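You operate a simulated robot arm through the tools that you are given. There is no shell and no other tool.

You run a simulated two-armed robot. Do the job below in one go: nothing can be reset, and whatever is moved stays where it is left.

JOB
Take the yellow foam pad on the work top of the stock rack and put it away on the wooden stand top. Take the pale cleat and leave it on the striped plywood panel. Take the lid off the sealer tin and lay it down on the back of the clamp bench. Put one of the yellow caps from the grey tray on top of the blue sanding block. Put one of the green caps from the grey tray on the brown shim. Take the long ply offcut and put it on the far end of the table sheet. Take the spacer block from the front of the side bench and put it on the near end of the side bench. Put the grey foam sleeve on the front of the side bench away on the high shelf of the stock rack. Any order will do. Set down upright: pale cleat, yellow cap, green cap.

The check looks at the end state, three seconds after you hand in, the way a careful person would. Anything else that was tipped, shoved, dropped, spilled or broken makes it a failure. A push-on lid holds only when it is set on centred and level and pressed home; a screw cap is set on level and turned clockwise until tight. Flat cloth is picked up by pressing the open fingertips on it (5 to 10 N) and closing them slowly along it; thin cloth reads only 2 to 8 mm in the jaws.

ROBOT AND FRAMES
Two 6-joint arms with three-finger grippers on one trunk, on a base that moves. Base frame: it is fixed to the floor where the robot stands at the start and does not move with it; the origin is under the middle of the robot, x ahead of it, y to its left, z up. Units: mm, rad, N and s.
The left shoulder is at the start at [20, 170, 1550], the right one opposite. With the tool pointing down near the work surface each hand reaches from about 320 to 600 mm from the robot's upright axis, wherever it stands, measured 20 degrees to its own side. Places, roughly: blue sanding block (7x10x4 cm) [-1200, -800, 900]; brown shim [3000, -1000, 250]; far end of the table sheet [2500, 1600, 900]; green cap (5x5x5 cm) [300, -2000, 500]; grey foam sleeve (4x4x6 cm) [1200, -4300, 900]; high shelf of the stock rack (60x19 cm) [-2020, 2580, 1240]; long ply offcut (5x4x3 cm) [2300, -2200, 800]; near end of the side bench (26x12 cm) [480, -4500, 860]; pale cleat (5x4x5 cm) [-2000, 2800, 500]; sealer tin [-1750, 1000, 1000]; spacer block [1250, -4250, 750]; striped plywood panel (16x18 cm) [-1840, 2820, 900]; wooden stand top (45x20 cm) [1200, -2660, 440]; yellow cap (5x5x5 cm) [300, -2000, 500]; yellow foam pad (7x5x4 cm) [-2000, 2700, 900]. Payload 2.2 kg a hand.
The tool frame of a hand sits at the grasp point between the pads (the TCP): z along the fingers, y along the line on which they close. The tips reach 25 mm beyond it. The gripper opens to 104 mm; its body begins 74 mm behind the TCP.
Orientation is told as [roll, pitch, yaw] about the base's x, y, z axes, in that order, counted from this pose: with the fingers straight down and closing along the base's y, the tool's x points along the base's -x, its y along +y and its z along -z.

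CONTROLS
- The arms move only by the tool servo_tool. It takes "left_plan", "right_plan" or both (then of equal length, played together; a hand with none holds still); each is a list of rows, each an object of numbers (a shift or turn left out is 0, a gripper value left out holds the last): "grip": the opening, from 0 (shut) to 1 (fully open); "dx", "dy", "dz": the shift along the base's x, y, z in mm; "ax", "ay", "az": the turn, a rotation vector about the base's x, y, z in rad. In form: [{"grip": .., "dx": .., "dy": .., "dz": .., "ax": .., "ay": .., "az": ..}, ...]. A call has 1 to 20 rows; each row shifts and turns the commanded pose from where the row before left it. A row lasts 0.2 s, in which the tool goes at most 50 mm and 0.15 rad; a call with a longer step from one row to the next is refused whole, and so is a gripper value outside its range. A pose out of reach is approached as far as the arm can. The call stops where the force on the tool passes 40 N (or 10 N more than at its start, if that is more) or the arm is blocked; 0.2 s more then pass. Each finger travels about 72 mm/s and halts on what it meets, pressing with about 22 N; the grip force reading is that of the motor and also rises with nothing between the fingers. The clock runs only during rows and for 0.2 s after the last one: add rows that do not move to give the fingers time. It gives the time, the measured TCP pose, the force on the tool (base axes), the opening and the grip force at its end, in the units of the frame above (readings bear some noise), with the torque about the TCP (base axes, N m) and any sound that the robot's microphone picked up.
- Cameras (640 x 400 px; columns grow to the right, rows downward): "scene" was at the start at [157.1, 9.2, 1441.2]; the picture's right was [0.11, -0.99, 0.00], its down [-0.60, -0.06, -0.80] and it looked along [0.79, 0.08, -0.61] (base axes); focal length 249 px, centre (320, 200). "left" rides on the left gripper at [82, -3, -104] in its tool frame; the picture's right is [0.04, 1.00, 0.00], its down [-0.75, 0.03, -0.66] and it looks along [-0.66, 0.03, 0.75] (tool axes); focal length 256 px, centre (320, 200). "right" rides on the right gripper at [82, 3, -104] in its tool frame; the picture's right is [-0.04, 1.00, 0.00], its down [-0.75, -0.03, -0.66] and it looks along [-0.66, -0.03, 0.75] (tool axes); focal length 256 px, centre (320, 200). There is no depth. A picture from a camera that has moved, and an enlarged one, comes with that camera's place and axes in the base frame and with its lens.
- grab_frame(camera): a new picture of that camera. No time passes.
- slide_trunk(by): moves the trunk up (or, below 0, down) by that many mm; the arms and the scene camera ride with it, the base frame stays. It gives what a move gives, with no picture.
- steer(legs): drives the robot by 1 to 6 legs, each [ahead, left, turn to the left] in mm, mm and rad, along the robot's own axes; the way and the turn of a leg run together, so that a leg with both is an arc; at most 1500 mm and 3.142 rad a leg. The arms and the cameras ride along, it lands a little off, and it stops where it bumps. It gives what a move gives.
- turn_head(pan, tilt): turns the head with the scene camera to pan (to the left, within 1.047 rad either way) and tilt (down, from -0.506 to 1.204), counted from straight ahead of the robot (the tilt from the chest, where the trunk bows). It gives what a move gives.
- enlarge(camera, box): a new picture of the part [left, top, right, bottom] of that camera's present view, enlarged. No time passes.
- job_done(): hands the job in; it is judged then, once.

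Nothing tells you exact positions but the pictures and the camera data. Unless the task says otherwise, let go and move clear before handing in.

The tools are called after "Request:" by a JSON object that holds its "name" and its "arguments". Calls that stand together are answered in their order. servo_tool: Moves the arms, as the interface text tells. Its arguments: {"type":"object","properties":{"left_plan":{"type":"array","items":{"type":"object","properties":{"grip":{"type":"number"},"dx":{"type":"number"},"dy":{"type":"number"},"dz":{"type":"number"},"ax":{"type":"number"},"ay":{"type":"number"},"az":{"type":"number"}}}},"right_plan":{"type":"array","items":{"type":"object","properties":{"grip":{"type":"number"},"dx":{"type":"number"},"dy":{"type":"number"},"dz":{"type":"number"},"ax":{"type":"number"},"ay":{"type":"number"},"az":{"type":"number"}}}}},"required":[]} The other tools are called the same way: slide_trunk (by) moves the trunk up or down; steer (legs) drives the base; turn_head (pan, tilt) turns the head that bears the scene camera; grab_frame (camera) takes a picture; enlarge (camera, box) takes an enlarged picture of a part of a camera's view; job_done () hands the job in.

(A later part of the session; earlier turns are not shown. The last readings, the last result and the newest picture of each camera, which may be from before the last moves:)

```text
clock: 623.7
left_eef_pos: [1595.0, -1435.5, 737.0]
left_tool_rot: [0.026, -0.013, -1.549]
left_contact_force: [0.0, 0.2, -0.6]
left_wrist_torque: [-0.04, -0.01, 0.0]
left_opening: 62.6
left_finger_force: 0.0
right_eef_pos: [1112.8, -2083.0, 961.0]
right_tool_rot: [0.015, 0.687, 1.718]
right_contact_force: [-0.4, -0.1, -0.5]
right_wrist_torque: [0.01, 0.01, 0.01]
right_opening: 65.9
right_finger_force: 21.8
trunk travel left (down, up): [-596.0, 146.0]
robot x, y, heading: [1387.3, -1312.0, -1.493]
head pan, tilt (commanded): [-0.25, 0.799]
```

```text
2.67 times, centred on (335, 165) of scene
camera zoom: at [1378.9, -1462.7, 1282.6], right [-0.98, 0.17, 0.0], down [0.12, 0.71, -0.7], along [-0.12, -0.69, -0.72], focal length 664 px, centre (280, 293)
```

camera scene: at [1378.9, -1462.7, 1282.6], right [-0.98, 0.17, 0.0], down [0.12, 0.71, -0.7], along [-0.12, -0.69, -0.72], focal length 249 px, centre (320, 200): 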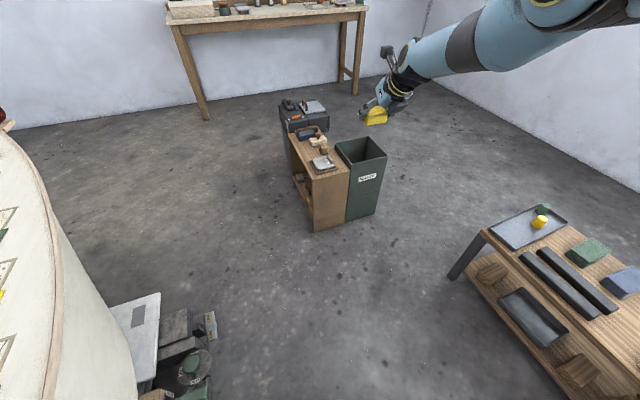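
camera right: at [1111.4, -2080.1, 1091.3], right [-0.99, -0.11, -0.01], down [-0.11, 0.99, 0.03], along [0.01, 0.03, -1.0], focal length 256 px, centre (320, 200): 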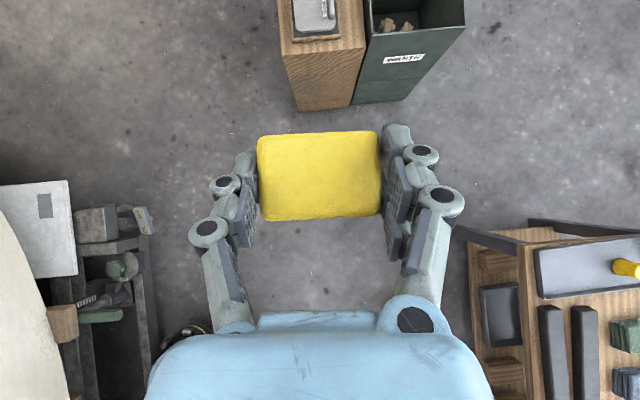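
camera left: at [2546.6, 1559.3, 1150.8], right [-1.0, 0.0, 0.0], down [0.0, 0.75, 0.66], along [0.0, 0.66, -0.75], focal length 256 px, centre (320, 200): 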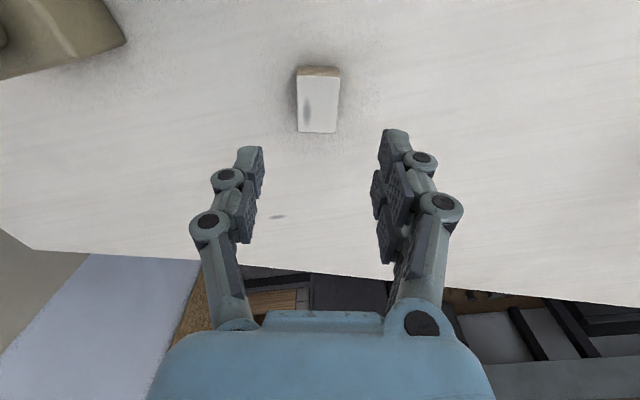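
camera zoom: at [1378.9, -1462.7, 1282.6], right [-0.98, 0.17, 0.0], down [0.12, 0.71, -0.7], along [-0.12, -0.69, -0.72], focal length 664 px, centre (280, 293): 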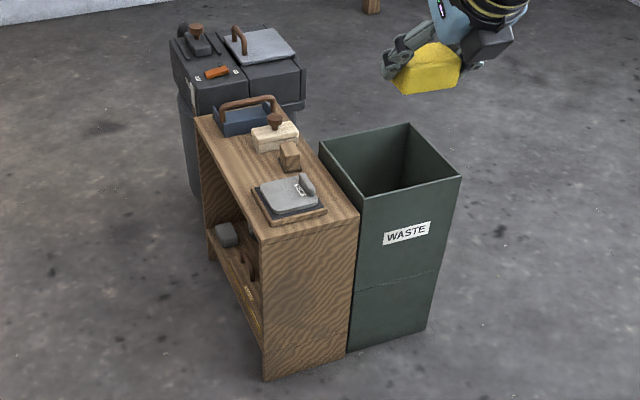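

The free part of the stand top is along its east side, near [1238,-2640]. I'll approach from the boat side, facing west: driving carefully through the gap past the cradle.

Request:
{"name": "steer", "arguments": {"legs": [[693, 37, 0], [358, 91, 0], [468, 213, 0], [182, 121, 0]]}}

Request:
{"name": "steer", "arguments": {"legs": [[0, 0, -1.65]]}}

Request:
{"name": "turn_head", "arguments": {"pan": -0.3, "tilt": 0.8}}

Request:
{"name": "grab_frame", "arguments": {"camera": "scene"}}

Request:
{"name": "grab_frame", "arguments": {"camera": "right"}}

```text
clock: 633.3
left_eef_pos: [2185.3, -3089.1, 737.0]
left_tool_rot: [0.024, -0.014, -1.552]
left_contact_force: [0.5, 0.7, -0.5]
left_wrist_torque: [0.02, 0.01, 0.02]
left_opening: 62.4
left_finger_force: 0.1
right_eef_pos: [1700.9, -3733.5, 958.4]
right_tool_rot: [0.015, 0.685, 1.714]
right_contact_force: [-0.5, -0.2, -0.7]
right_wrist_torque: [0.05, 0.0, 0.0]
right_opening: 65.9
right_finger_force: 22.0
trunk travel left (down, up): [-596.0, 146.0]
robot x, y, heading: [1979.3, -2965.7, -1.499]
head pan, tilt (commanded): [-0.25, 0.799]
```

```text
clock: 637.7
left_eef_pos: [1838.8, -3163.3, 736.2]
left_tool_rot: [0.027, -0.013, 3.087]
left_contact_force: [0.2, -0.1, -0.2]
left_wrist_torque: [0.0, -0.04, 0.0]
left_opening: 62.2
left_finger_force: 0.1
right_eef_pos: [1230.2, -2634.4, 960.2]
right_tool_rot: [0.013, 0.687, 0.073]
right_contact_force: [0.7, 0.3, -0.4]
right_wrist_torque: [0.0, 0.0, 0.02]
right_opening: 65.5
right_finger_force: 22.0
trunk travel left (down, up): [-596.0, 146.0]
robot x, y, heading: [1981.4, -2965.9, -3.143]
head pan, tilt (commanded): [-0.25, 0.799]
```

```text
clock: 638.3
left_eef_pos: [1839.0, -3163.4, 735.7]
left_tool_rot: [0.025, -0.014, 3.088]
left_contact_force: [0.1, 0.2, 0.4]
left_wrist_torque: [-0.01, 0.01, -0.02]
left_opening: 62.3
left_finger_force: 0.0
right_eef_pos: [1230.7, -2634.4, 959.6]
right_tool_rot: [0.016, 0.685, 0.073]
right_contact_force: [1.1, -0.1, -0.1]
right_wrist_torque: [0.0, 0.04, -0.01]
right_opening: 65.5
right_finger_force: 21.7
trunk travel left (down, up): [-596.0, 146.0]
robot x, y, heading: [1973.1, -2967.4, -3.14]
head pan, tilt (commanded): [-0.3, 0.799]
```

```text
taken
camera scene: at [1829.7, -2940.4, 1282.6], right [0.29, 0.96, 0.0], down [0.69, -0.21, -0.7], along [-0.67, 0.21, -0.72], focal length 249 px, centre (320, 200)
```

scene: 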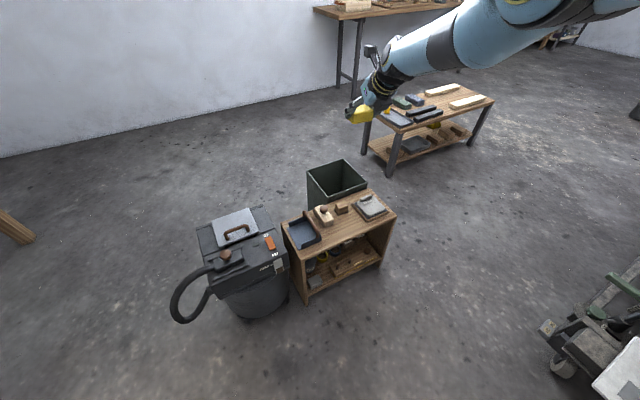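

```text
taken
camera right: at [1232.3, -2631.9, 1091.1], right [-0.03, 1.0, -0.01], down [1.0, 0.03, 0.03], along [0.03, -0.01, -1.0], focal length 256 px, centre (320, 200)
```

right: 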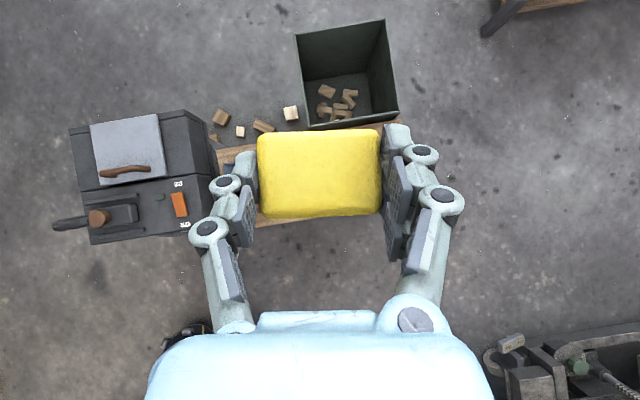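

Request:
{"name": "enlarge", "arguments": {"camera": "scene", "box": [270, 150, 410, 310]}}

```text
2.50 times, centred on (340, 230) of scene
camera zoom: at [1829.7, -2940.4, 1282.6], right [0.29, 0.96, 0.0], down [0.69, -0.21, -0.7], along [-0.67, 0.21, -0.72], focal length 622 px, centre (270, 125)
```

zoom: 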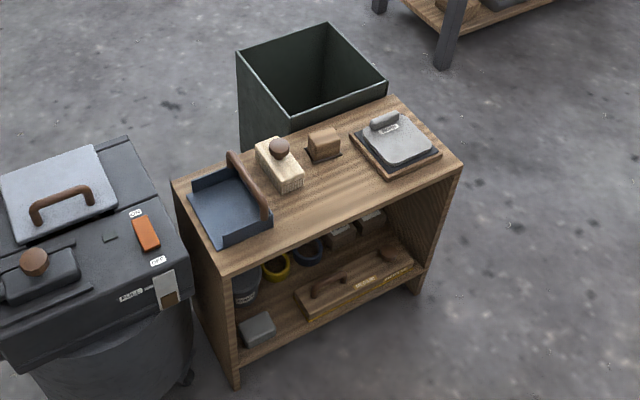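

The spot under the pad is the free middle-front area between the blue tray and the metal box. I lower the trunk.

Request:
{"name": "steer", "arguments": {"legs": [[0, 8, 0]]}}

Request:
{"name": "slide_trunk", "arguments": {"by": -400}}

Request:
{"name": "grab_frame", "arguments": {"camera": "right"}}

Request:
{"name": "grab_frame", "arguments": {"camera": "scene"}}

```text
clock: 639.0
left_eef_pos: [1839.2, -3169.8, 736.8]
left_tool_rot: [0.025, -0.015, 3.088]
left_contact_force: [0.5, -0.6, -0.1]
left_wrist_torque: [0.0, 0.0, 0.01]
left_opening: 62.4
left_finger_force: 0.1
right_eef_pos: [1228.6, -2641.7, 959.0]
right_tool_rot: [0.016, 0.685, 0.073]
right_contact_force: [-0.1, 0.7, -0.1]
right_wrist_torque: [-0.03, 0.02, -0.02]
right_opening: 65.7
right_finger_force: 22.3
trunk travel left (down, up): [-596.0, 146.0]
robot x, y, heading: [1981.4, -2972.5, -3.139]
head pan, tilt (commanded): [-0.3, 0.799]
```

```text
clock: 642.2
left_eef_pos: [1842.5, -3169.8, 369.9]
left_tool_rot: [0.024, -0.011, 3.089]
left_contact_force: [-0.6, 0.6, 1.0]
left_wrist_torque: [-0.02, 0.01, -0.01]
left_opening: 62.6
left_finger_force: 0.0
right_eef_pos: [1266.0, -2640.2, 481.6]
right_tool_rot: [0.005, 0.53, 0.064]
right_contact_force: [7.5, -1.8, 16.5]
right_wrist_torque: [0.5, -0.3, -0.27]
right_opening: 66.9
right_finger_force: 21.4
trunk travel left (down, up): [-229.0, 513.0]
robot x, y, heading: [1981.5, -2971.0, -3.135]
head pan, tilt (commanded): [-0.3, 0.799]
stopped: the force on the tool passed its limit at 101 N (the readings are from after the stop); the commanded pose is now the measured one
```

```text
taken
camera right: at [1247.2, -2638.4, 610.9], right [-0.03, 1.0, -0.02], down [0.98, 0.03, 0.18], along [0.18, -0.01, -0.98], focal length 256 px, centre (320, 200)
```

right: 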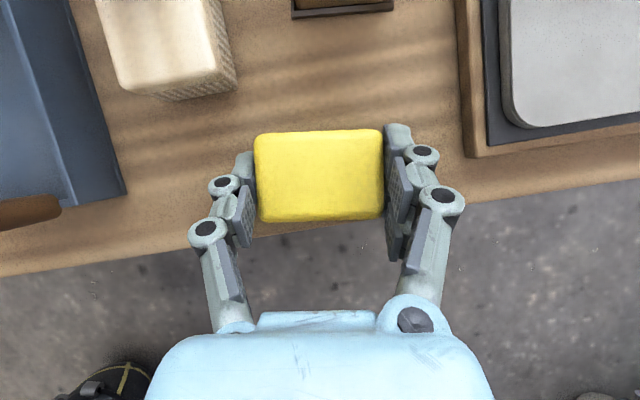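

```text
taken
camera scene: at [1817.5, -2948.7, 906.4], right [0.3, 0.96, 0.0], down [0.68, -0.21, -0.7], along [-0.67, 0.21, -0.72], focal length 249 px, centre (320, 200)
```

scene: 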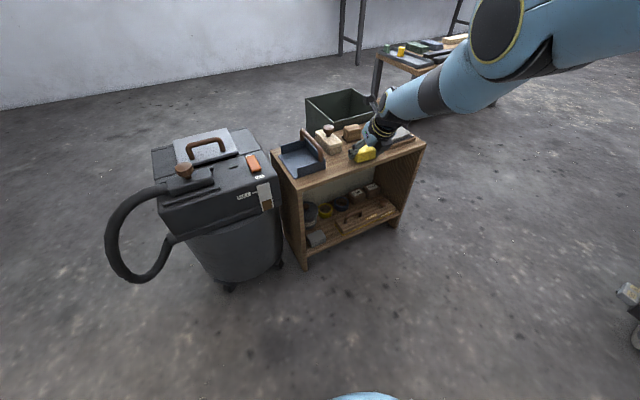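

The arm sagged further than the trunk moved and pressed the pad onto the stand; it stopped at once. I raise a little and inspect the stand.

Request:
{"name": "slide_trunk", "arguments": {"by": 40}}

Request:
{"name": "enlarge", "arguments": {"camera": "scene", "box": [260, 70, 460, 270]}}

Request:
{"name": "grab_frame", "arguments": {"camera": "right"}}

```text
clock: 643.0
left_eef_pos: [1840.5, -3170.6, 409.8]
left_tool_rot: [0.025, -0.009, 3.087]
left_contact_force: [-0.2, -0.4, -1.1]
left_wrist_torque: [0.04, 0.01, 0.03]
left_opening: 62.4
left_finger_force: 0.1
right_eef_pos: [1260.9, -2640.8, 534.3]
right_tool_rot: [0.006, 0.547, 0.066]
right_contact_force: [-0.3, -0.9, -1.0]
right_wrist_torque: [0.0, -0.02, 0.02]
right_opening: 66.5
right_finger_force: 22.1
trunk travel left (down, up): [-269.0, 473.0]
robot x, y, heading: [1979.3, -2976.4, -3.135]
head pan, tilt (commanded): [-0.3, 0.799]
```

```text
2.00 times, centred on (360, 170) of scene
camera zoom: at [1818.4, -2948.1, 947.6], right [0.3, 0.96, 0.0], down [0.69, -0.21, -0.7], along [-0.67, 0.21, -0.72], focal length 498 px, centre (240, 260)
```

zoom: 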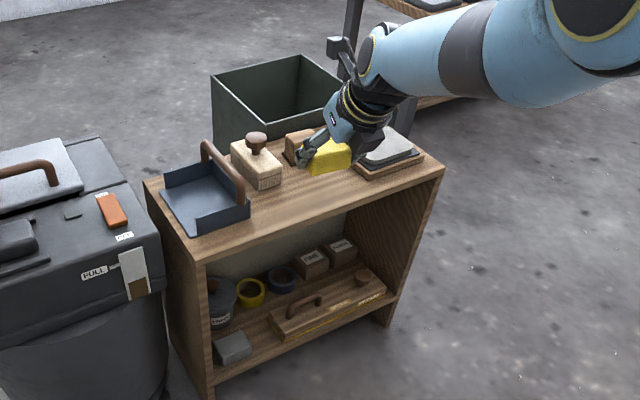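

```text
taken
camera right: at [1244.7, -2638.6, 664.0], right [-0.03, 1.0, -0.02], down [0.99, 0.03, 0.17], along [0.17, -0.01, -0.99], focal length 256 px, centre (320, 200)
```

right: 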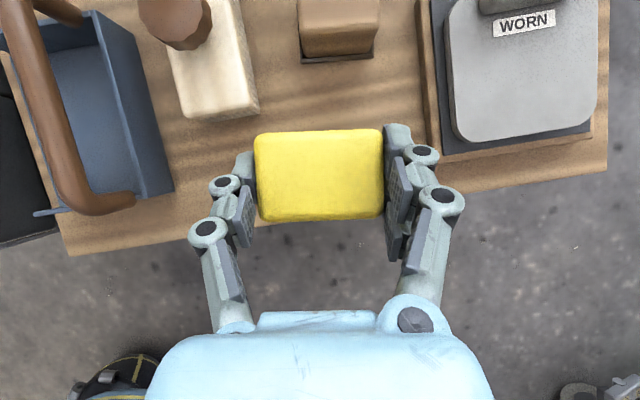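

The stand and its items are undisturbed. I level the pad, shift it 20 mm inward, and lower it with the arm in small steps.

Request:
{"name": "servo_tool", "arguments": {"right_plan": [{"ay": 0.075, "dx": -10}, {"ay": 0.072, "dx": -10}, {"dz": -10}, {"dz": -10}, {}]}}

Request:
{"name": "grab_frame", "arguments": {"camera": "right"}}

Request:
{"name": "enlarge", "arguments": {"camera": "scene", "box": [310, 90, 450, 200]}}

```text
clock: 644.2
left_eef_pos: [1841.3, -3171.0, 409.6]
left_tool_rot: [0.025, -0.009, 3.087]
left_contact_force: [0.3, -0.5, -0.3]
left_wrist_torque: [-0.01, 0.01, -0.05]
left_opening: 62.6
left_finger_force: 0.0
right_eef_pos: [1257.2, -2635.2, 523.4]
right_tool_rot: [0.02, 0.697, 0.07]
right_contact_force: [0.6, 0.8, -0.2]
right_wrist_torque: [0.0, -0.01, -0.02]
right_opening: 66.3
right_finger_force: 22.4
right hand out of reach, approached as far as the arm can: row 2, 3, 4
trunk travel left (down, up): [-269.0, 473.0]
robot x, y, heading: [1974.6, -2970.8, -3.142]
head pan, tilt (commanded): [-0.3, 0.799]
```

```text
taken
camera right: at [1261.3, -2633.2, 655.0], right [-0.03, 1.0, -0.01], down [1.0, 0.03, 0.02], along [0.02, -0.01, -1.0], focal length 256 px, centre (320, 200)
```

right: 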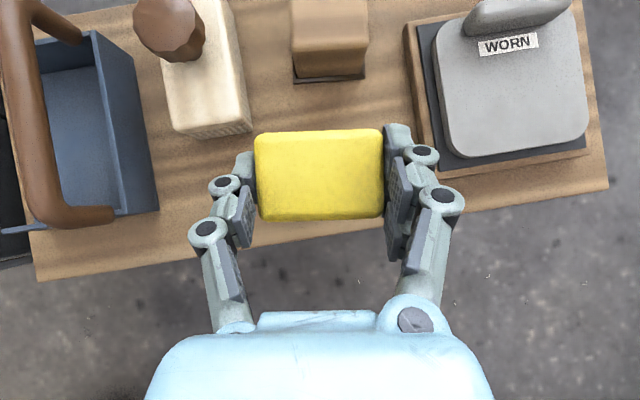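

```text
3.64 times, centred on (380, 145) of scene
camera zoom: at [1818.7, -2948.1, 947.8], right [0.29, 0.96, 0.0], down [0.69, -0.21, -0.7], along [-0.67, 0.21, -0.72], focal length 905 px, centre (102, 400)
```

zoom: 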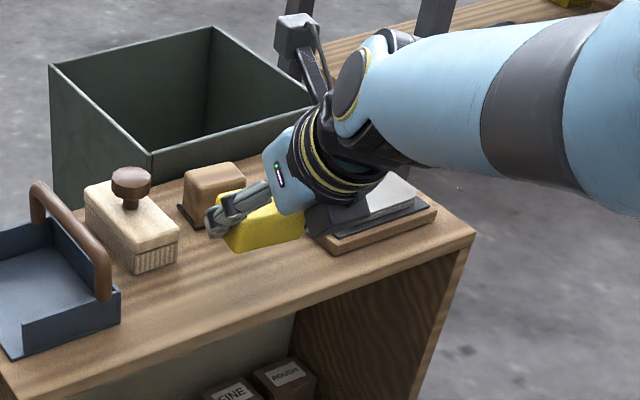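

Request:
{"name": "servo_tool", "arguments": {"right_plan": [{"dx": 14, "dz": 5}, {"dx": 14, "dz": 5}, {"dx": 12}, {}]}}

Request:
{"name": "steer", "arguments": {"legs": [[60, 5, 0]]}}

Request:
{"name": "servo_tool", "arguments": {"right_plan": [{"dz": -8}, {"dz": -8}, {"dz": -8}, {}]}}

Request:
{"name": "grab_frame", "arguments": {"camera": "right"}}

Request:
{"name": "enlarge", "arguments": {"camera": "scene", "box": [310, 90, 450, 200]}}

```text
clock: 645.2
left_eef_pos: [1841.1, -3171.0, 409.0]
left_tool_rot: [0.026, -0.009, 3.088]
left_contact_force: [0.7, -0.3, -0.5]
left_wrist_torque: [0.03, 0.04, 0.0]
left_opening: 62.0
left_finger_force: 0.1
right_eef_pos: [1297.3, -2636.4, 533.3]
right_tool_rot: [0.019, 0.698, 0.071]
right_contact_force: [-0.1, 0.4, -0.4]
right_wrist_torque: [-0.04, 0.02, 0.04]
right_opening: 66.4
right_finger_force: 22.0
trunk travel left (down, up): [-269.0, 473.0]
robot x, y, heading: [1976.7, -2975.3, -3.139]
head pan, tilt (commanded): [-0.3, 0.799]
```

```text
clock: 646.2
left_eef_pos: [1782.8, -3174.9, 407.9]
left_tool_rot: [0.023, -0.009, 3.091]
left_contact_force: [-0.1, -0.1, 1.1]
left_wrist_torque: [0.01, -0.02, -0.01]
left_opening: 62.6
left_finger_force: 0.0
right_eef_pos: [1237.2, -2642.3, 532.9]
right_tool_rot: [0.02, 0.697, 0.074]
right_contact_force: [-0.2, 0.1, 0.1]
right_wrist_torque: [-0.01, -0.02, 0.02]
right_opening: 66.2
right_finger_force: 22.1
trunk travel left (down, up): [-269.0, 473.0]
robot x, y, heading: [1914.2, -2977.1, -3.14]
head pan, tilt (commanded): [-0.3, 0.799]
```

```text
clock: 647.2
left_eef_pos: [1782.5, -3176.0, 409.9]
left_tool_rot: [0.024, -0.009, 3.088]
left_contact_force: [-0.6, 0.3, 0.9]
left_wrist_torque: [0.02, 0.03, -0.01]
left_opening: 62.2
left_finger_force: 0.1
right_eef_pos: [1238.0, -2642.7, 510.8]
right_tool_rot: [0.02, 0.698, 0.074]
right_contact_force: [-0.1, -0.8, 1.0]
right_wrist_torque: [0.0, 0.0, 0.0]
right_opening: 66.2
right_finger_force: 22.1
trunk travel left (down, up): [-269.0, 473.0]
robot x, y, heading: [1918.6, -2978.5, -3.14]
head pan, tilt (commanded): [-0.3, 0.799]
```

```text
taken
camera right: at [1242.2, -2639.7, 641.7], right [-0.03, 1.0, -0.01], down [1.0, 0.03, 0.02], along [0.02, -0.01, -1.0], focal length 256 px, centre (320, 200)
```

right: 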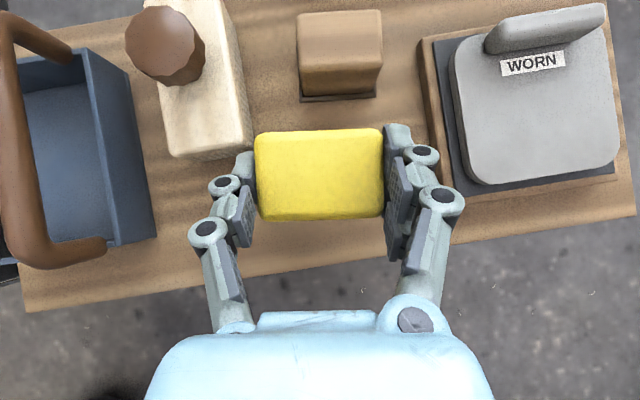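

```text
3.64 times, centred on (380, 145) of scene
camera zoom: at [1759.5, -2953.5, 947.8], right [0.29, 0.96, 0.0], down [0.69, -0.21, -0.7], along [-0.67, 0.2, -0.72], focal length 905 px, centre (102, 400)
```

zoom: 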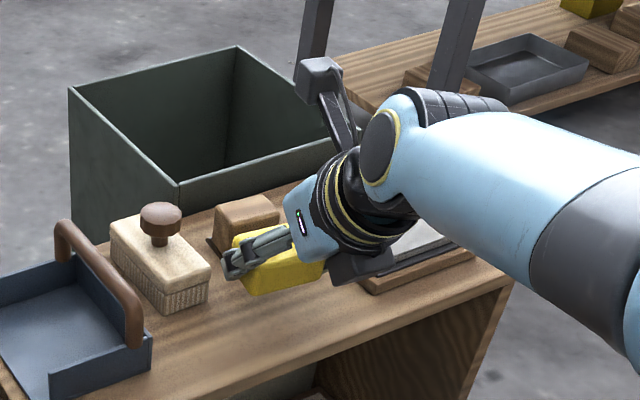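

I nudge it 11 mm outward and 6 mm north to keep the finger clear of the white block, then lower to contact.

Request:
{"name": "servo_tool", "arguments": {"right_plan": [{"dx": 6, "dy": 3}, {"dx": 5, "dy": 3}, {"dz": -8}, {"dz": -6}, {}]}}

Request:
{"name": "servo_tool", "arguments": {"right_plan": [{"dz": -4}, {"dz": -3}, {}]}}

Request:
{"name": "enlarge", "arguments": {"camera": "scene", "box": [310, 90, 450, 200]}}

```text
clock: 648.4
left_eef_pos: [1781.4, -3175.7, 409.1]
left_tool_rot: [0.024, -0.009, 3.088]
left_contact_force: [-0.2, 0.1, -0.1]
left_wrist_torque: [0.02, 0.04, -0.01]
left_opening: 62.2
left_finger_force: 0.1
right_eef_pos: [1248.9, -2636.1, 495.2]
right_tool_rot: [0.02, 0.696, 0.073]
right_contact_force: [0.0, 0.9, -0.1]
right_wrist_torque: [0.03, 0.0, 0.0]
right_opening: 66.4
right_finger_force: 21.8
trunk travel left (down, up): [-269.0, 473.0]
robot x, y, heading: [1916.8, -2979.0, -3.139]
head pan, tilt (commanded): [-0.3, 0.799]
```

```text
clock: 649.2
left_eef_pos: [1781.6, -3175.4, 409.6]
left_tool_rot: [0.024, -0.009, 3.091]
left_contact_force: [-1.3, -0.5, -0.2]
left_wrist_torque: [0.03, 0.0, 0.01]
left_opening: 62.4
left_finger_force: 0.1
right_eef_pos: [1248.8, -2635.4, 488.4]
right_tool_rot: [0.019, 0.696, 0.074]
right_contact_force: [0.5, 0.0, -0.8]
right_wrist_torque: [0.01, 0.04, -0.02]
right_opening: 66.5
right_finger_force: 22.5
trunk travel left (down, up): [-269.0, 473.0]
robot x, y, heading: [1917.9, -2974.9, -3.144]
head pan, tilt (commanded): [-0.3, 0.799]
```

```text
3.64 times, centred on (380, 145) of scene
camera zoom: at [1759.6, -2953.5, 947.8], right [0.29, 0.96, 0.0], down [0.69, -0.21, -0.7], along [-0.67, 0.2, -0.72], focal length 905 px, centre (102, 400)
```

zoom: 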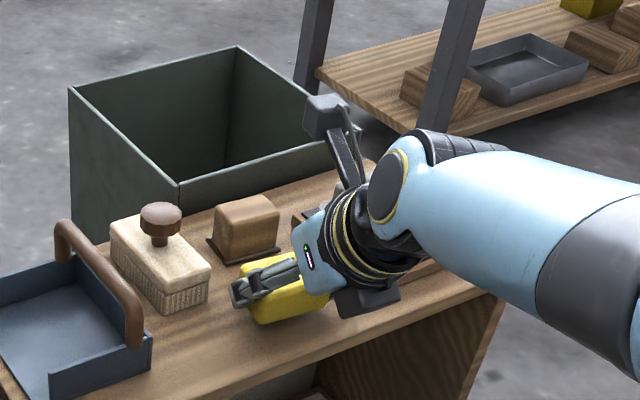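

Request:
{"name": "servo_tool", "arguments": {"right_plan": [{"dz": -3}, {}]}}

Request:
{"name": "servo_tool", "arguments": {"right_plan": [{"dz": -3}, {}]}}

Request:
{"name": "servo_tool", "arguments": {"right_plan": [{"dz": -3}, {}]}}

Request:
{"name": "servo_tool", "arguments": {"right_plan": [{"dz": -3}, {}]}}

```text
clock: 649.8
left_eef_pos: [1782.5, -3175.8, 409.9]
left_tool_rot: [0.023, -0.009, 3.089]
left_contact_force: [0.1, 0.0, 0.3]
left_wrist_torque: [0.03, -0.04, -0.01]
left_opening: 62.7
left_finger_force: 0.0
right_eef_pos: [1248.2, -2636.9, 484.7]
right_tool_rot: [0.018, 0.697, 0.073]
right_contact_force: [-0.3, 0.1, 0.0]
right_wrist_torque: [-0.05, 0.01, 0.03]
right_opening: 66.3
right_finger_force: 22.1
trunk travel left (down, up): [-269.0, 473.0]
robot x, y, heading: [1921.1, -2975.6, -3.143]
head pan, tilt (commanded): [-0.3, 0.799]
```

```text
clock: 650.4
left_eef_pos: [1782.9, -3175.7, 409.9]
left_tool_rot: [0.024, -0.008, 3.089]
left_contact_force: [0.0, -0.5, 0.1]
left_wrist_torque: [-0.01, -0.02, -0.03]
left_opening: 62.3
left_finger_force: 0.0
right_eef_pos: [1248.1, -2636.4, 482.4]
right_tool_rot: [0.019, 0.696, 0.072]
right_contact_force: [0.8, -0.1, 0.2]
right_wrist_torque: [-0.05, 0.0, -0.02]
right_opening: 66.3
right_finger_force: 21.8
trunk travel left (down, up): [-269.0, 473.0]
robot x, y, heading: [1919.0, -2974.3, -3.141]
head pan, tilt (commanded): [-0.3, 0.799]
```

```text
clock: 651.0
left_eef_pos: [1783.0, -3174.9, 410.0]
left_tool_rot: [0.024, -0.01, 3.089]
left_contact_force: [0.1, -0.7, 0.5]
left_wrist_torque: [0.0, 0.0, 0.01]
left_opening: 62.3
left_finger_force: 0.0
right_eef_pos: [1248.8, -2637.1, 481.4]
right_tool_rot: [0.02, 0.701, 0.073]
right_contact_force: [1.5, -0.4, 11.0]
right_wrist_torque: [0.38, -0.06, -0.16]
right_opening: 66.4
right_finger_force: 22.3
trunk travel left (down, up): [-269.0, 473.0]
robot x, y, heading: [1919.3, -2978.5, -3.14]
head pan, tilt (commanded): [-0.3, 0.799]
```

```text
clock: 651.6
left_eef_pos: [1783.8, -3176.9, 409.4]
left_tool_rot: [0.025, -0.012, 3.089]
left_contact_force: [-0.3, -0.5, 0.0]
left_wrist_torque: [-0.01, 0.01, 0.0]
left_opening: 62.6
left_finger_force: 0.2
right_eef_pos: [1248.0, -2636.6, 481.4]
right_tool_rot: [0.023, 0.702, 0.075]
right_contact_force: [7.4, 0.2, 24.9]
right_wrist_torque: [0.99, -0.17, -0.34]
right_opening: 66.6
right_finger_force: 21.4
trunk travel left (down, up): [-269.0, 473.0]
robot x, y, heading: [1918.9, -2977.9, -3.14]
head pan, tilt (commanded): [-0.3, 0.799]
```

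Request:
{"name": "grab_frame", "arguments": {"camera": "right"}}

Request:
{"name": "servo_tool", "arguments": {"right_plan": [{"dz": 3}, {"grip": 0.66}, {"grip": 0.7}, {"grip": 0.75}, {}]}}

Request:
{"name": "grab_frame", "arguments": {"camera": "right"}}

Request:
{"name": "enlarge", "arguments": {"camera": "scene", "box": [310, 90, 450, 200]}}

```text
taken
camera right: at [1252.7, -2634.5, 612.3], right [-0.03, 1.0, -0.01], down [1.0, 0.03, 0.01], along [0.01, -0.01, -1.0], focal length 256 px, centre (320, 200)
```

right: 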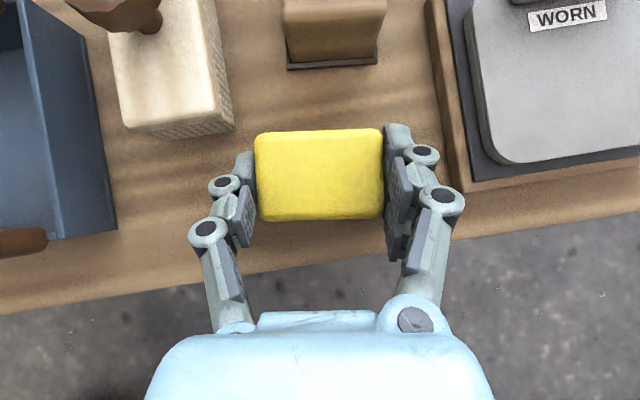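

```text
clock: 652.8
left_eef_pos: [1783.2, -3176.7, 410.5]
left_tool_rot: [0.022, -0.009, 3.09]
left_contact_force: [-0.6, 0.1, -0.6]
left_wrist_torque: [-0.02, -0.01, -0.01]
left_opening: 62.4
left_finger_force: 0.0
right_eef_pos: [1249.1, -2635.8, 479.3]
right_tool_rot: [0.019, 0.695, 0.074]
right_contact_force: [-2.7, -1.3, 5.6]
right_wrist_torque: [0.23, 0.07, 0.12]
right_opening: 81.7
right_finger_force: 0.1
trunk travel left (down, up): [-269.0, 473.0]
robot x, y, heading: [1917.6, -2975.8, -3.14]
head pan, tilt (commanded): [-0.3, 0.799]
```

```text
taken
camera right: at [1253.3, -2634.5, 610.2], right [-0.03, 1.0, -0.01], down [1.0, 0.03, 0.02], along [0.02, -0.01, -1.0], focal length 256 px, centre (320, 200)
```

right: 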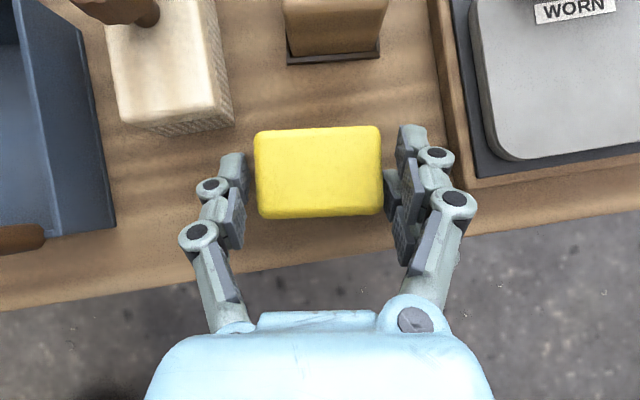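

```text
3.64 times, centred on (380, 145) of scene
camera zoom: at [1760.0, -2953.8, 947.8], right [0.29, 0.96, 0.0], down [0.69, -0.21, -0.7], along [-0.67, 0.21, -0.72], focal length 905 px, centre (102, 400)
```

zoom: 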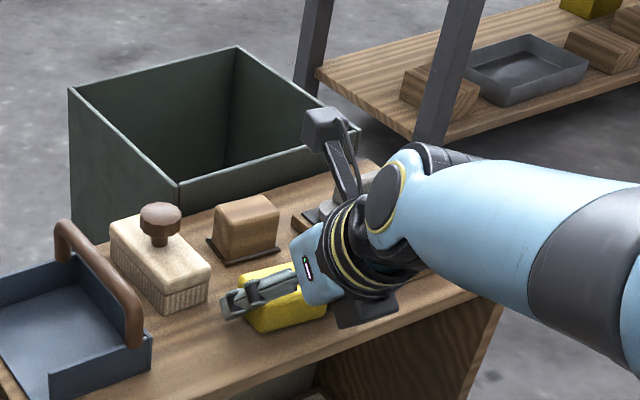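

The pad rests flat on the stand top. I raise the hand, back away, and check.

Request:
{"name": "servo_tool", "arguments": {"right_plan": [{"dz": 10}, {"dz": 20}, {"dz": 25}, {"dz": 25}, {}]}}

Request:
{"name": "steer", "arguments": {"legs": [[-180, 0, 0]]}}

Request:
{"name": "enlarge", "arguments": {"camera": "scene", "box": [270, 70, 450, 230]}}

Request:
{"name": "grab_frame", "arguments": {"camera": "right"}}

```text
clock: 654.0
left_eef_pos: [1783.1, -3176.1, 409.6]
left_tool_rot: [0.024, -0.009, 3.089]
left_contact_force: [0.4, -0.7, 0.4]
left_wrist_torque: [0.01, -0.03, 0.01]
left_opening: 62.6
left_finger_force: 0.0
right_eef_pos: [1249.5, -2635.1, 558.8]
right_tool_rot: [0.02, 0.696, 0.073]
right_contact_force: [0.0, 0.0, 0.3]
right_wrist_torque: [-0.03, -0.01, 0.0]
right_opening: 78.1
right_finger_force: 0.1
trunk travel left (down, up): [-269.0, 473.0]
robot x, y, heading: [1918.8, -2979.5, -3.142]
head pan, tilt (commanded): [-0.3, 0.799]
```

```text
clock: 655.5
left_eef_pos: [1963.3, -3175.2, 409.1]
left_tool_rot: [0.024, -0.007, 3.089]
left_contact_force: [0.3, 0.0, -0.3]
left_wrist_torque: [0.03, 0.0, 0.0]
left_opening: 62.6
left_finger_force: 0.0
right_eef_pos: [1429.1, -2633.8, 559.2]
right_tool_rot: [0.02, 0.698, 0.073]
right_contact_force: [0.8, -1.0, 0.4]
right_wrist_torque: [-0.01, 0.02, 0.01]
right_opening: 77.9
right_finger_force: 0.1
trunk travel left (down, up): [-269.0, 473.0]
robot x, y, heading: [2099.2, -2979.5, -3.138]
head pan, tilt (commanded): [-0.3, 0.799]
```

```text
2.50 times, centred on (360, 150) of scene
camera zoom: at [1940.6, -2953.2, 947.8], right [0.29, 0.96, 0.0], down [0.69, -0.21, -0.7], along [-0.67, 0.21, -0.72], focal length 622 px, centre (220, 325)
```

zoom: 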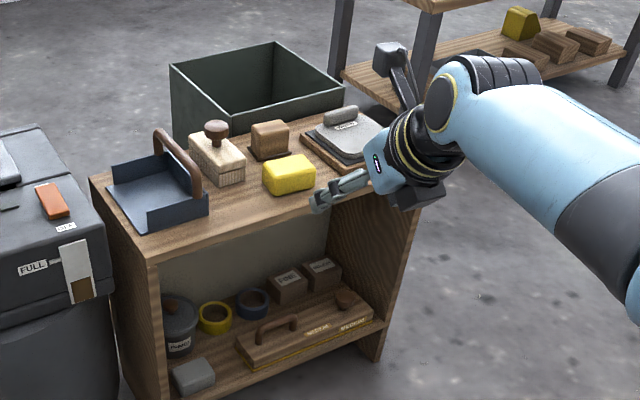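

```text
taken
camera right: at [1433.4, -2632.2, 690.7], right [-0.03, 1.0, -0.01], down [1.0, 0.03, 0.02], along [0.02, -0.01, -1.0], focal length 256 px, centre (320, 200)
```

right: 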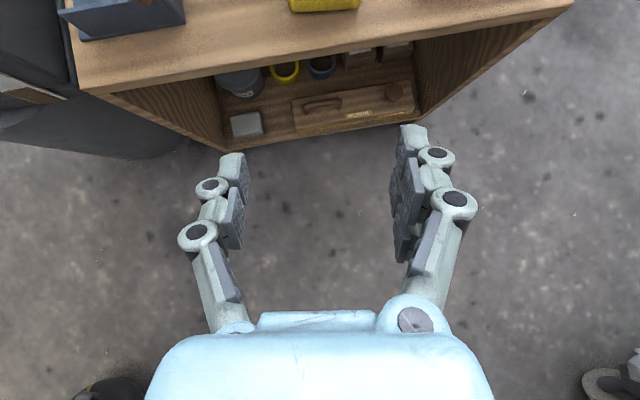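

The yellow pad sits on the wooden stand top. Last job: the sealer tin's lid. I raise the trunk and drive back out through the gap, keeping the heading, and across to the clamp bench.

Request:
{"name": "slide_trunk", "arguments": {"by": 380}}

Request:
{"name": "steer", "arguments": {"legs": [[249, -179, 0], [230, -400, 0], [190, -350, 0], [130, -350, 0], [100, -1150, 0]]}}

Request:
{"name": "turn_head", "arguments": {"pan": 0.0, "tilt": 0.5}}

Request:
{"name": "grab_frame", "arguments": {"camera": "scene"}}

```text
clock: 659.2
left_eef_pos: [1963.9, -3176.3, 788.7]
left_tool_rot: [0.024, -0.008, 3.089]
left_contact_force: [-0.1, -0.3, 0.4]
left_wrist_torque: [0.0, -0.02, 0.03]
left_opening: 62.3
left_finger_force: 0.0
right_eef_pos: [1430.5, -2633.8, 940.0]
right_tool_rot: [0.019, 0.696, 0.073]
right_contact_force: [0.7, -0.7, 0.2]
right_wrist_torque: [0.03, 0.02, 0.02]
right_opening: 78.1
right_finger_force: 0.0
trunk travel left (down, up): [-649.0, 93.0]
robot x, y, heading: [2097.7, -2978.2, -3.139]
head pan, tilt (commanded): [-0.3, 0.799]
```

```text
clock: 673.1
left_eef_pos: [1091.3, -741.4, 789.4]
left_tool_rot: [0.025, -0.01, 3.052]
left_contact_force: [-0.9, 0.2, 0.3]
left_wrist_torque: [0.02, -0.01, -0.01]
left_opening: 62.7
left_finger_force: 0.0
right_eef_pos: [578.3, -178.8, 938.7]
right_tool_rot: [0.02, 0.697, 0.035]
right_contact_force: [0.3, 0.5, -0.3]
right_wrist_torque: [-0.03, 0.03, 0.0]
right_opening: 78.0
right_finger_force: 0.0
trunk travel left (down, up): [-649.0, 93.0]
robot x, y, heading: [1232.8, -551.2, 3.109]
head pan, tilt (commanded): [-0.3, 0.799]
```

```text
clock: 673.9
left_eef_pos: [1091.6, -740.9, 788.5]
left_tool_rot: [0.025, -0.008, 3.051]
left_contact_force: [0.2, 0.1, 0.3]
left_wrist_torque: [0.03, 0.02, -0.02]
left_opening: 62.3
left_finger_force: 0.1
right_eef_pos: [579.0, -179.2, 939.1]
right_tool_rot: [0.019, 0.696, 0.034]
right_contact_force: [0.5, 0.6, -0.3]
right_wrist_torque: [0.01, 0.03, 0.04]
right_opening: 78.0
right_finger_force: 0.0
trunk travel left (down, up): [-649.0, 93.0]
robot x, y, heading: [1239.1, -548.4, 3.106]
head pan, tilt (commanded): [0.0, 0.499]
```

```text
taken
camera scene: at [1073.8, -541.5, 1361.8], right [0.04, 1.0, 0.0], down [0.48, -0.02, -0.88], along [-0.88, 0.03, -0.48], focal length 249 px, centre (320, 200)
```

scene: 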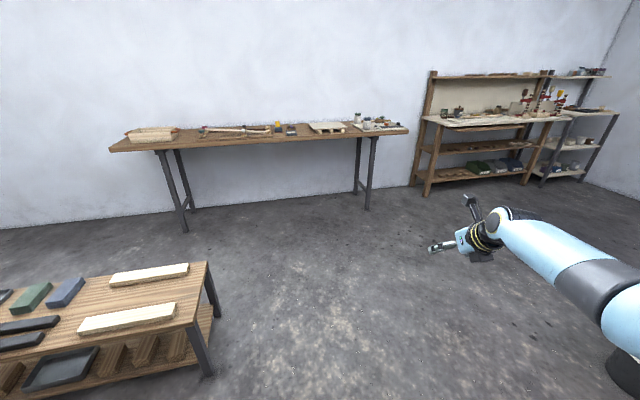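

Request:
{"name": "steer", "arguments": {"legs": [[860, -745, 0], [780, -700, 0], [0, 0, 0.236]]}}

Request:
{"name": "turn_head", "arguments": {"pan": 0.0, "tilt": 0.6}}

Request:
{"name": "grab_frame", "arguments": {"camera": "scene"}}

```text
clock: 685.5
left_eef_pos: [-451.7, 723.1, 788.7]
left_tool_rot: [0.024, -0.009, -3.006]
left_contact_force: [-0.6, -0.4, 0.3]
left_wrist_torque: [0.03, 0.0, -0.01]
left_opening: 62.3
left_finger_force: 0.1
right_eef_pos: [-1077.3, 1156.2, 939.6]
right_tool_rot: [0.019, 0.697, 0.261]
right_contact_force: [-0.3, -0.2, -0.9]
right_wrist_torque: [0.0, 0.01, -0.01]
right_opening: 77.8
right_finger_force: 0.0
trunk travel left (down, up): [-649.0, 93.0]
robot x, y, heading: [-356.2, 945.2, -2.949]
head pan, tilt (commanded): [0.0, 0.499]
```

```text
clock: 686.2
left_eef_pos: [-451.0, 725.5, 790.0]
left_tool_rot: [0.023, -0.008, -3.008]
left_contact_force: [0.2, 0.3, -1.1]
left_wrist_torque: [0.01, -0.01, 0.01]
left_opening: 62.5
left_finger_force: 0.0
right_eef_pos: [-1078.0, 1156.5, 938.7]
right_tool_rot: [0.019, 0.696, 0.261]
right_contact_force: [0.3, -0.5, -1.2]
right_wrist_torque: [0.03, -0.01, 0.0]
right_opening: 78.1
right_finger_force: 0.1
trunk travel left (down, up): [-649.0, 93.0]
robot x, y, heading: [-358.3, 944.9, -2.955]
head pan, tilt (commanded): [0.0, 0.6]
```

```text
taken
camera scene: at [-510.7, 915.5, 1352.8], right [-0.19, 0.98, 0.0], down [0.55, 0.11, -0.83], along [-0.81, -0.16, -0.56], focal length 249 px, centre (320, 200)
```

scene: 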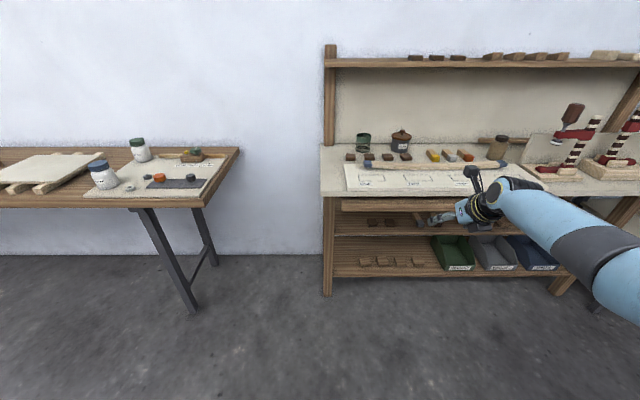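

Now the clamp bench is straight ahead. I zoom in on the lidded tin and the free back area.

Request:
{"name": "enlarge", "arguments": {"camera": "scene", "box": [310, 100, 540, 220]}}

Request:
{"name": "enlarge", "arguments": {"camera": "scene", "box": [340, 115, 440, 175]}}

```text
2.78 times, centred on (425, 160) of scene
camera zoom: at [-510.7, 915.5, 1352.8], right [-0.19, 0.98, 0.0], down [0.55, 0.11, -0.83], along [-0.81, -0.16, -0.56], focal length 693 px, centre (28, 311)
```

zoom: 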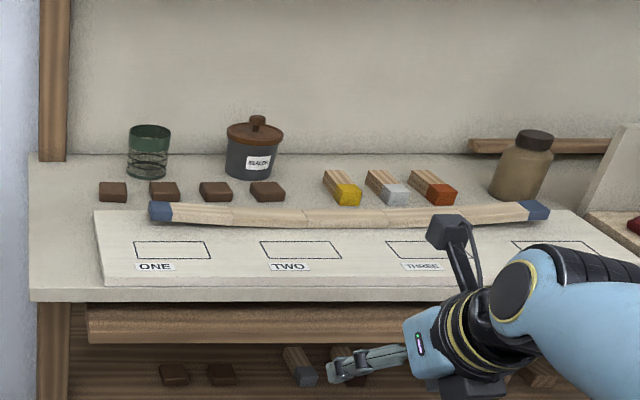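

```text
6.40 times, centred on (390, 145) of scene
camera zoom: at [-510.7, 915.5, 1352.8], right [-0.19, 0.98, 0.0], down [0.55, 0.11, -0.83], along [-0.81, -0.16, -0.56], focal length 1593 px, centre (-128, 552)
```

zoom: 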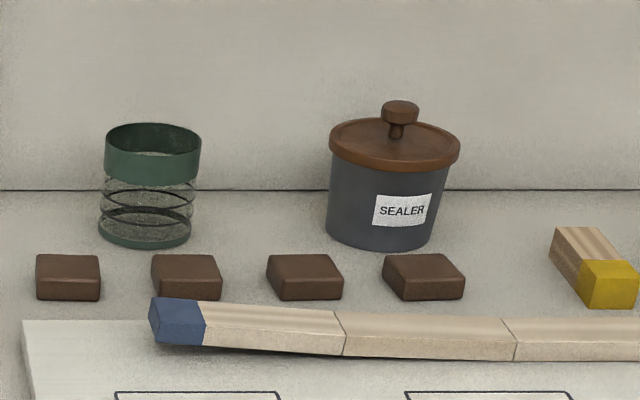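

The tin is labelled SEALER; its brown lid is about 90 mm across with a knob. The right hand's present pose (camera looking straight down) suits it. I raise the trunk and drive closer.

Request:
{"name": "slide_trunk", "arguments": {"by": 90}}

Request:
{"name": "servo_tool", "arguments": {"right_plan": [{"grip": 1.0, "dz": 15}, {"dz": 15}, {}]}}

Request:
{"name": "steer", "arguments": {"legs": [[480, -18, 0]]}}

Request:
{"name": "grab_frame", "arguments": {"camera": "right"}}

Request:
{"name": "grab_frame", "arguments": {"camera": "scene"}}

```text
clock: 687.5
left_eef_pos: [-450.9, 724.1, 879.0]
left_tool_rot: [0.025, -0.009, -3.006]
left_contact_force: [0.1, 0.2, 0.2]
left_wrist_torque: [0.04, -0.01, 0.02]
left_opening: 62.2
left_finger_force: 0.1
right_eef_pos: [-1077.4, 1156.7, 1028.1]
right_tool_rot: [0.018, 0.697, 0.262]
right_contact_force: [-0.7, -0.2, 0.0]
right_wrist_torque: [0.02, -0.01, -0.03]
right_opening: 78.1
right_finger_force: 0.1
trunk travel left (down, up): [-739.0, 3.0]
robot x, y, heading: [-354.6, 943.8, -2.948]
head pan, tilt (commanded): [0.0, 0.6]
```

```text
clock: 688.2
left_eef_pos: [-450.6, 724.3, 878.9]
left_tool_rot: [0.024, -0.009, -3.006]
left_contact_force: [0.4, -0.1, -0.1]
left_wrist_torque: [0.03, 0.01, -0.02]
left_opening: 62.4
left_finger_force: 0.0
right_eef_pos: [-1077.4, 1157.5, 1059.1]
right_tool_rot: [0.019, 0.697, 0.264]
right_contact_force: [0.4, -0.2, -0.5]
right_wrist_torque: [-0.03, -0.01, -0.01]
right_opening: 103.7
right_finger_force: 0.0
trunk travel left (down, up): [-739.0, 3.0]
robot x, y, heading: [-355.7, 945.6, -2.952]
head pan, tilt (commanded): [0.0, 0.6]
```

```text
clock: 691.1
left_eef_pos: [-923.3, 651.8, 879.8]
left_tool_rot: [0.025, -0.008, -3.005]
left_contact_force: [-0.3, 0.3, 0.3]
left_wrist_torque: [0.0, -0.03, 0.02]
left_opening: 62.4
left_finger_force: 0.1
right_eef_pos: [-1550.3, 1083.2, 1058.1]
right_tool_rot: [0.019, 0.696, 0.263]
right_contact_force: [-0.2, 0.4, 0.0]
right_wrist_torque: [0.0, 0.02, 0.02]
right_opening: 104.1
right_finger_force: 0.1
trunk travel left (down, up): [-739.0, 3.0]
robot x, y, heading: [-825.5, 867.9, -2.951]
head pan, tilt (commanded): [0.0, 0.6]
```

```text
taken
camera right: at [-1546.8, 1084.5, 1189.8], right [-0.22, 0.98, -0.01], down [0.98, 0.22, 0.02], along [0.02, -0.01, -1.0], focal length 256 px, centre (320, 200)
```

right: 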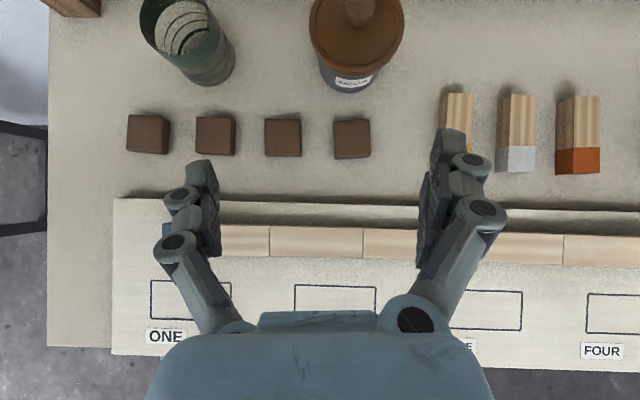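

```text
taken
camera scene: at [-983.7, 841.8, 1442.9], right [-0.19, 0.98, 0.0], down [0.56, 0.11, -0.82], along [-0.81, -0.16, -0.57], focal length 249 px, centre (320, 200)
```

scene: 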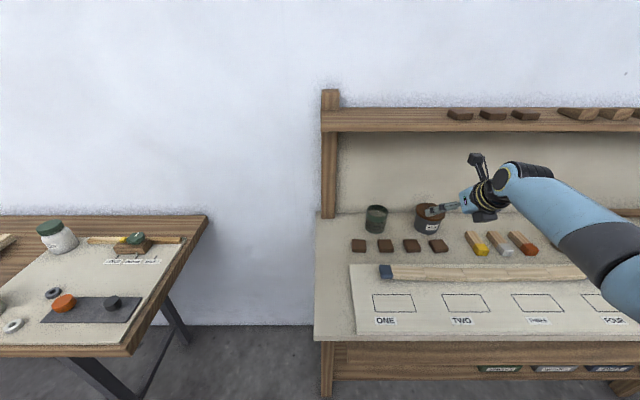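

From above, the lid's centre is at about [-1711,1080]. I extend the arm slightly and move over it.

Request:
{"name": "servo_tool", "arguments": {"right_plan": [{"dx": -14, "dy": -3}, {"dx": -13, "dy": -2}, {}]}}

Request:
{"name": "steer", "arguments": {"legs": [[125, -27, 0]]}}

Request:
{"name": "grab_frame", "arguments": {"camera": "right"}}

Request:
{"name": "enlarge", "arguments": {"camera": "scene", "box": [330, 130, 510, 280]}}

```text
clock: 691.9
left_eef_pos: [-922.1, 651.9, 879.5]
left_tool_rot: [0.023, -0.008, -3.005]
left_contact_force: [-0.4, -0.2, 0.9]
left_wrist_torque: [0.0, 0.0, -0.01]
left_opening: 62.3
left_finger_force: 0.1
right_eef_pos: [-1576.4, 1077.3, 1058.7]
right_tool_rot: [0.019, 0.697, 0.264]
right_contact_force: [-0.7, -0.5, -0.2]
right_wrist_torque: [0.01, 0.0, 0.04]
right_opening: 103.8
right_finger_force: 0.0
trunk travel left (down, up): [-739.0, 3.0]
robot x, y, heading: [-826.6, 876.5, -2.952]
head pan, tilt (commanded): [0.0, 0.6]
```

```text
clock: 693.2
left_eef_pos: [-1049.3, 654.2, 880.0]
left_tool_rot: [0.025, -0.01, -3.006]
left_contact_force: [-0.3, -0.4, 0.0]
left_wrist_torque: [0.02, -0.02, -0.01]
left_opening: 62.5
left_finger_force: 0.1
right_eef_pos: [-1703.3, 1080.8, 1058.3]
right_tool_rot: [0.019, 0.697, 0.263]
right_contact_force: [0.6, 0.4, 0.1]
right_wrist_torque: [0.02, -0.02, 0.02]
right_opening: 104.1
right_finger_force: 0.1
trunk travel left (down, up): [-739.0, 3.0]
robot x, y, heading: [-949.9, 876.8, -2.948]
head pan, tilt (commanded): [0.0, 0.6]
```

```text
taken
camera right: at [-1699.7, 1083.5, 1189.7], right [-0.22, 0.98, -0.01], down [0.98, 0.22, 0.02], along [0.02, -0.01, -1.0], focal length 256 px, centre (320, 200)
```

right: 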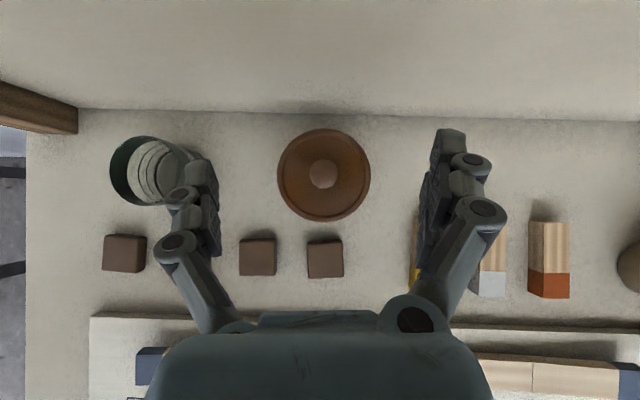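

```text
2.67 times, centred on (420, 205) of scene
camera zoom: at [-1109.4, 844.9, 1442.9], right [-0.19, 0.98, 0.0], down [0.55, 0.11, -0.82], along [-0.81, -0.16, -0.57], focal length 664 px, centre (53, 187)
```

zoom: 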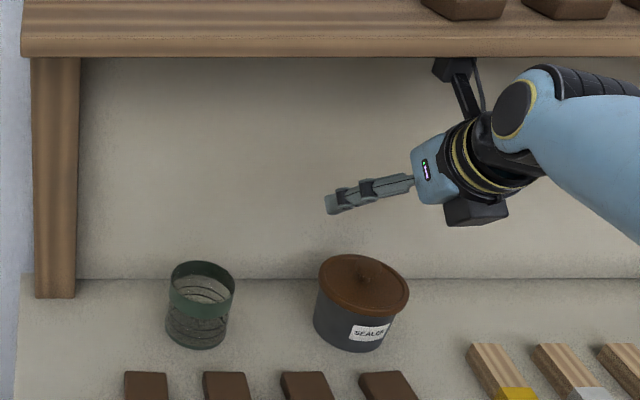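

The lid is nearly centred below the hand, and behind the coloured wood pieces to its right there is a free back strip for it. I align and lower with the trunk in stages.

Request:
{"name": "servo_tool", "arguments": {"right_plan": [{"dx": -8, "dy": 0}, {"dx": -8, "dy": 0}, {}]}}

Request:
{"name": "slide_trunk", "arguments": {"by": -60}}

Request:
{"name": "grab_frame", "arguments": {"camera": "right"}}

Request:
{"name": "enlarge", "arguments": {"camera": "scene", "box": [330, 150, 510, 300]}}

```text
clock: 694.0
left_eef_pos: [-1047.9, 654.5, 878.4]
left_tool_rot: [0.024, -0.009, -3.004]
left_contact_force: [-0.7, 0.5, 0.1]
left_wrist_torque: [0.0, 0.02, 0.0]
left_opening: 62.2
left_finger_force: 0.1
right_eef_pos: [-1720.1, 1081.9, 1058.2]
right_tool_rot: [0.019, 0.697, 0.263]
right_contact_force: [-0.2, 0.2, 0.0]
right_wrist_torque: [-0.04, 0.04, 0.0]
right_opening: 104.0
right_finger_force: 0.1
trunk travel left (down, up): [-739.0, 3.0]
robot x, y, heading: [-951.3, 874.9, -2.949]
head pan, tilt (commanded): [0.0, 0.6]
```

```text
clock: 695.0
left_eef_pos: [-1048.3, 654.9, 818.6]
left_tool_rot: [0.025, -0.009, -3.003]
left_contact_force: [0.4, 0.1, 0.0]
left_wrist_torque: [-0.01, 0.02, -0.01]
left_opening: 62.3
left_finger_force: 0.1
right_eef_pos: [-1719.4, 1081.8, 999.6]
right_tool_rot: [0.019, 0.697, 0.264]
right_contact_force: [0.8, 0.0, 0.1]
right_wrist_torque: [-0.02, 0.0, 0.05]
right_opening: 104.1
right_finger_force: 0.0
trunk travel left (down, up): [-679.0, 63.0]
robot x, y, heading: [-956.5, 873.6, -2.948]
head pan, tilt (commanded): [0.0, 0.6]
```

```text
taken
camera right: at [-1715.5, 1083.6, 1130.2], right [-0.22, 0.98, -0.01], down [0.98, 0.22, 0.02], along [0.02, -0.01, -1.0], focal length 256 px, centre (320, 200)
```

right: 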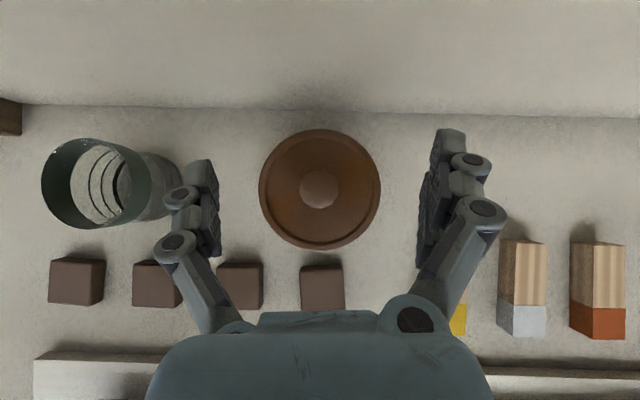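

```text
2.67 times, centred on (420, 225) of scene
camera zoom: at [-1109.1, 845.0, 1382.9], right [-0.19, 0.98, 0.0], down [0.55, 0.11, -0.83], along [-0.81, -0.16, -0.57], focal length 664 px, centre (53, 133)
```

zoom: 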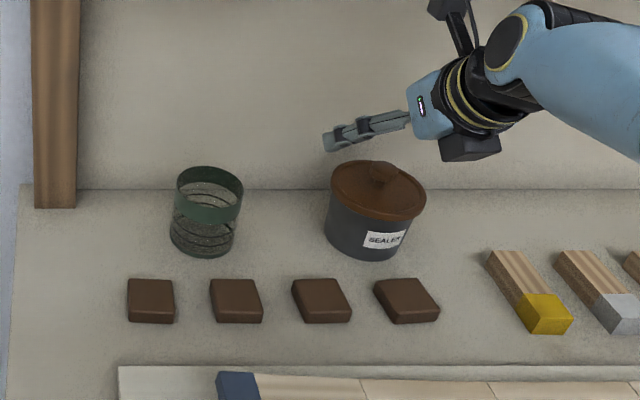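

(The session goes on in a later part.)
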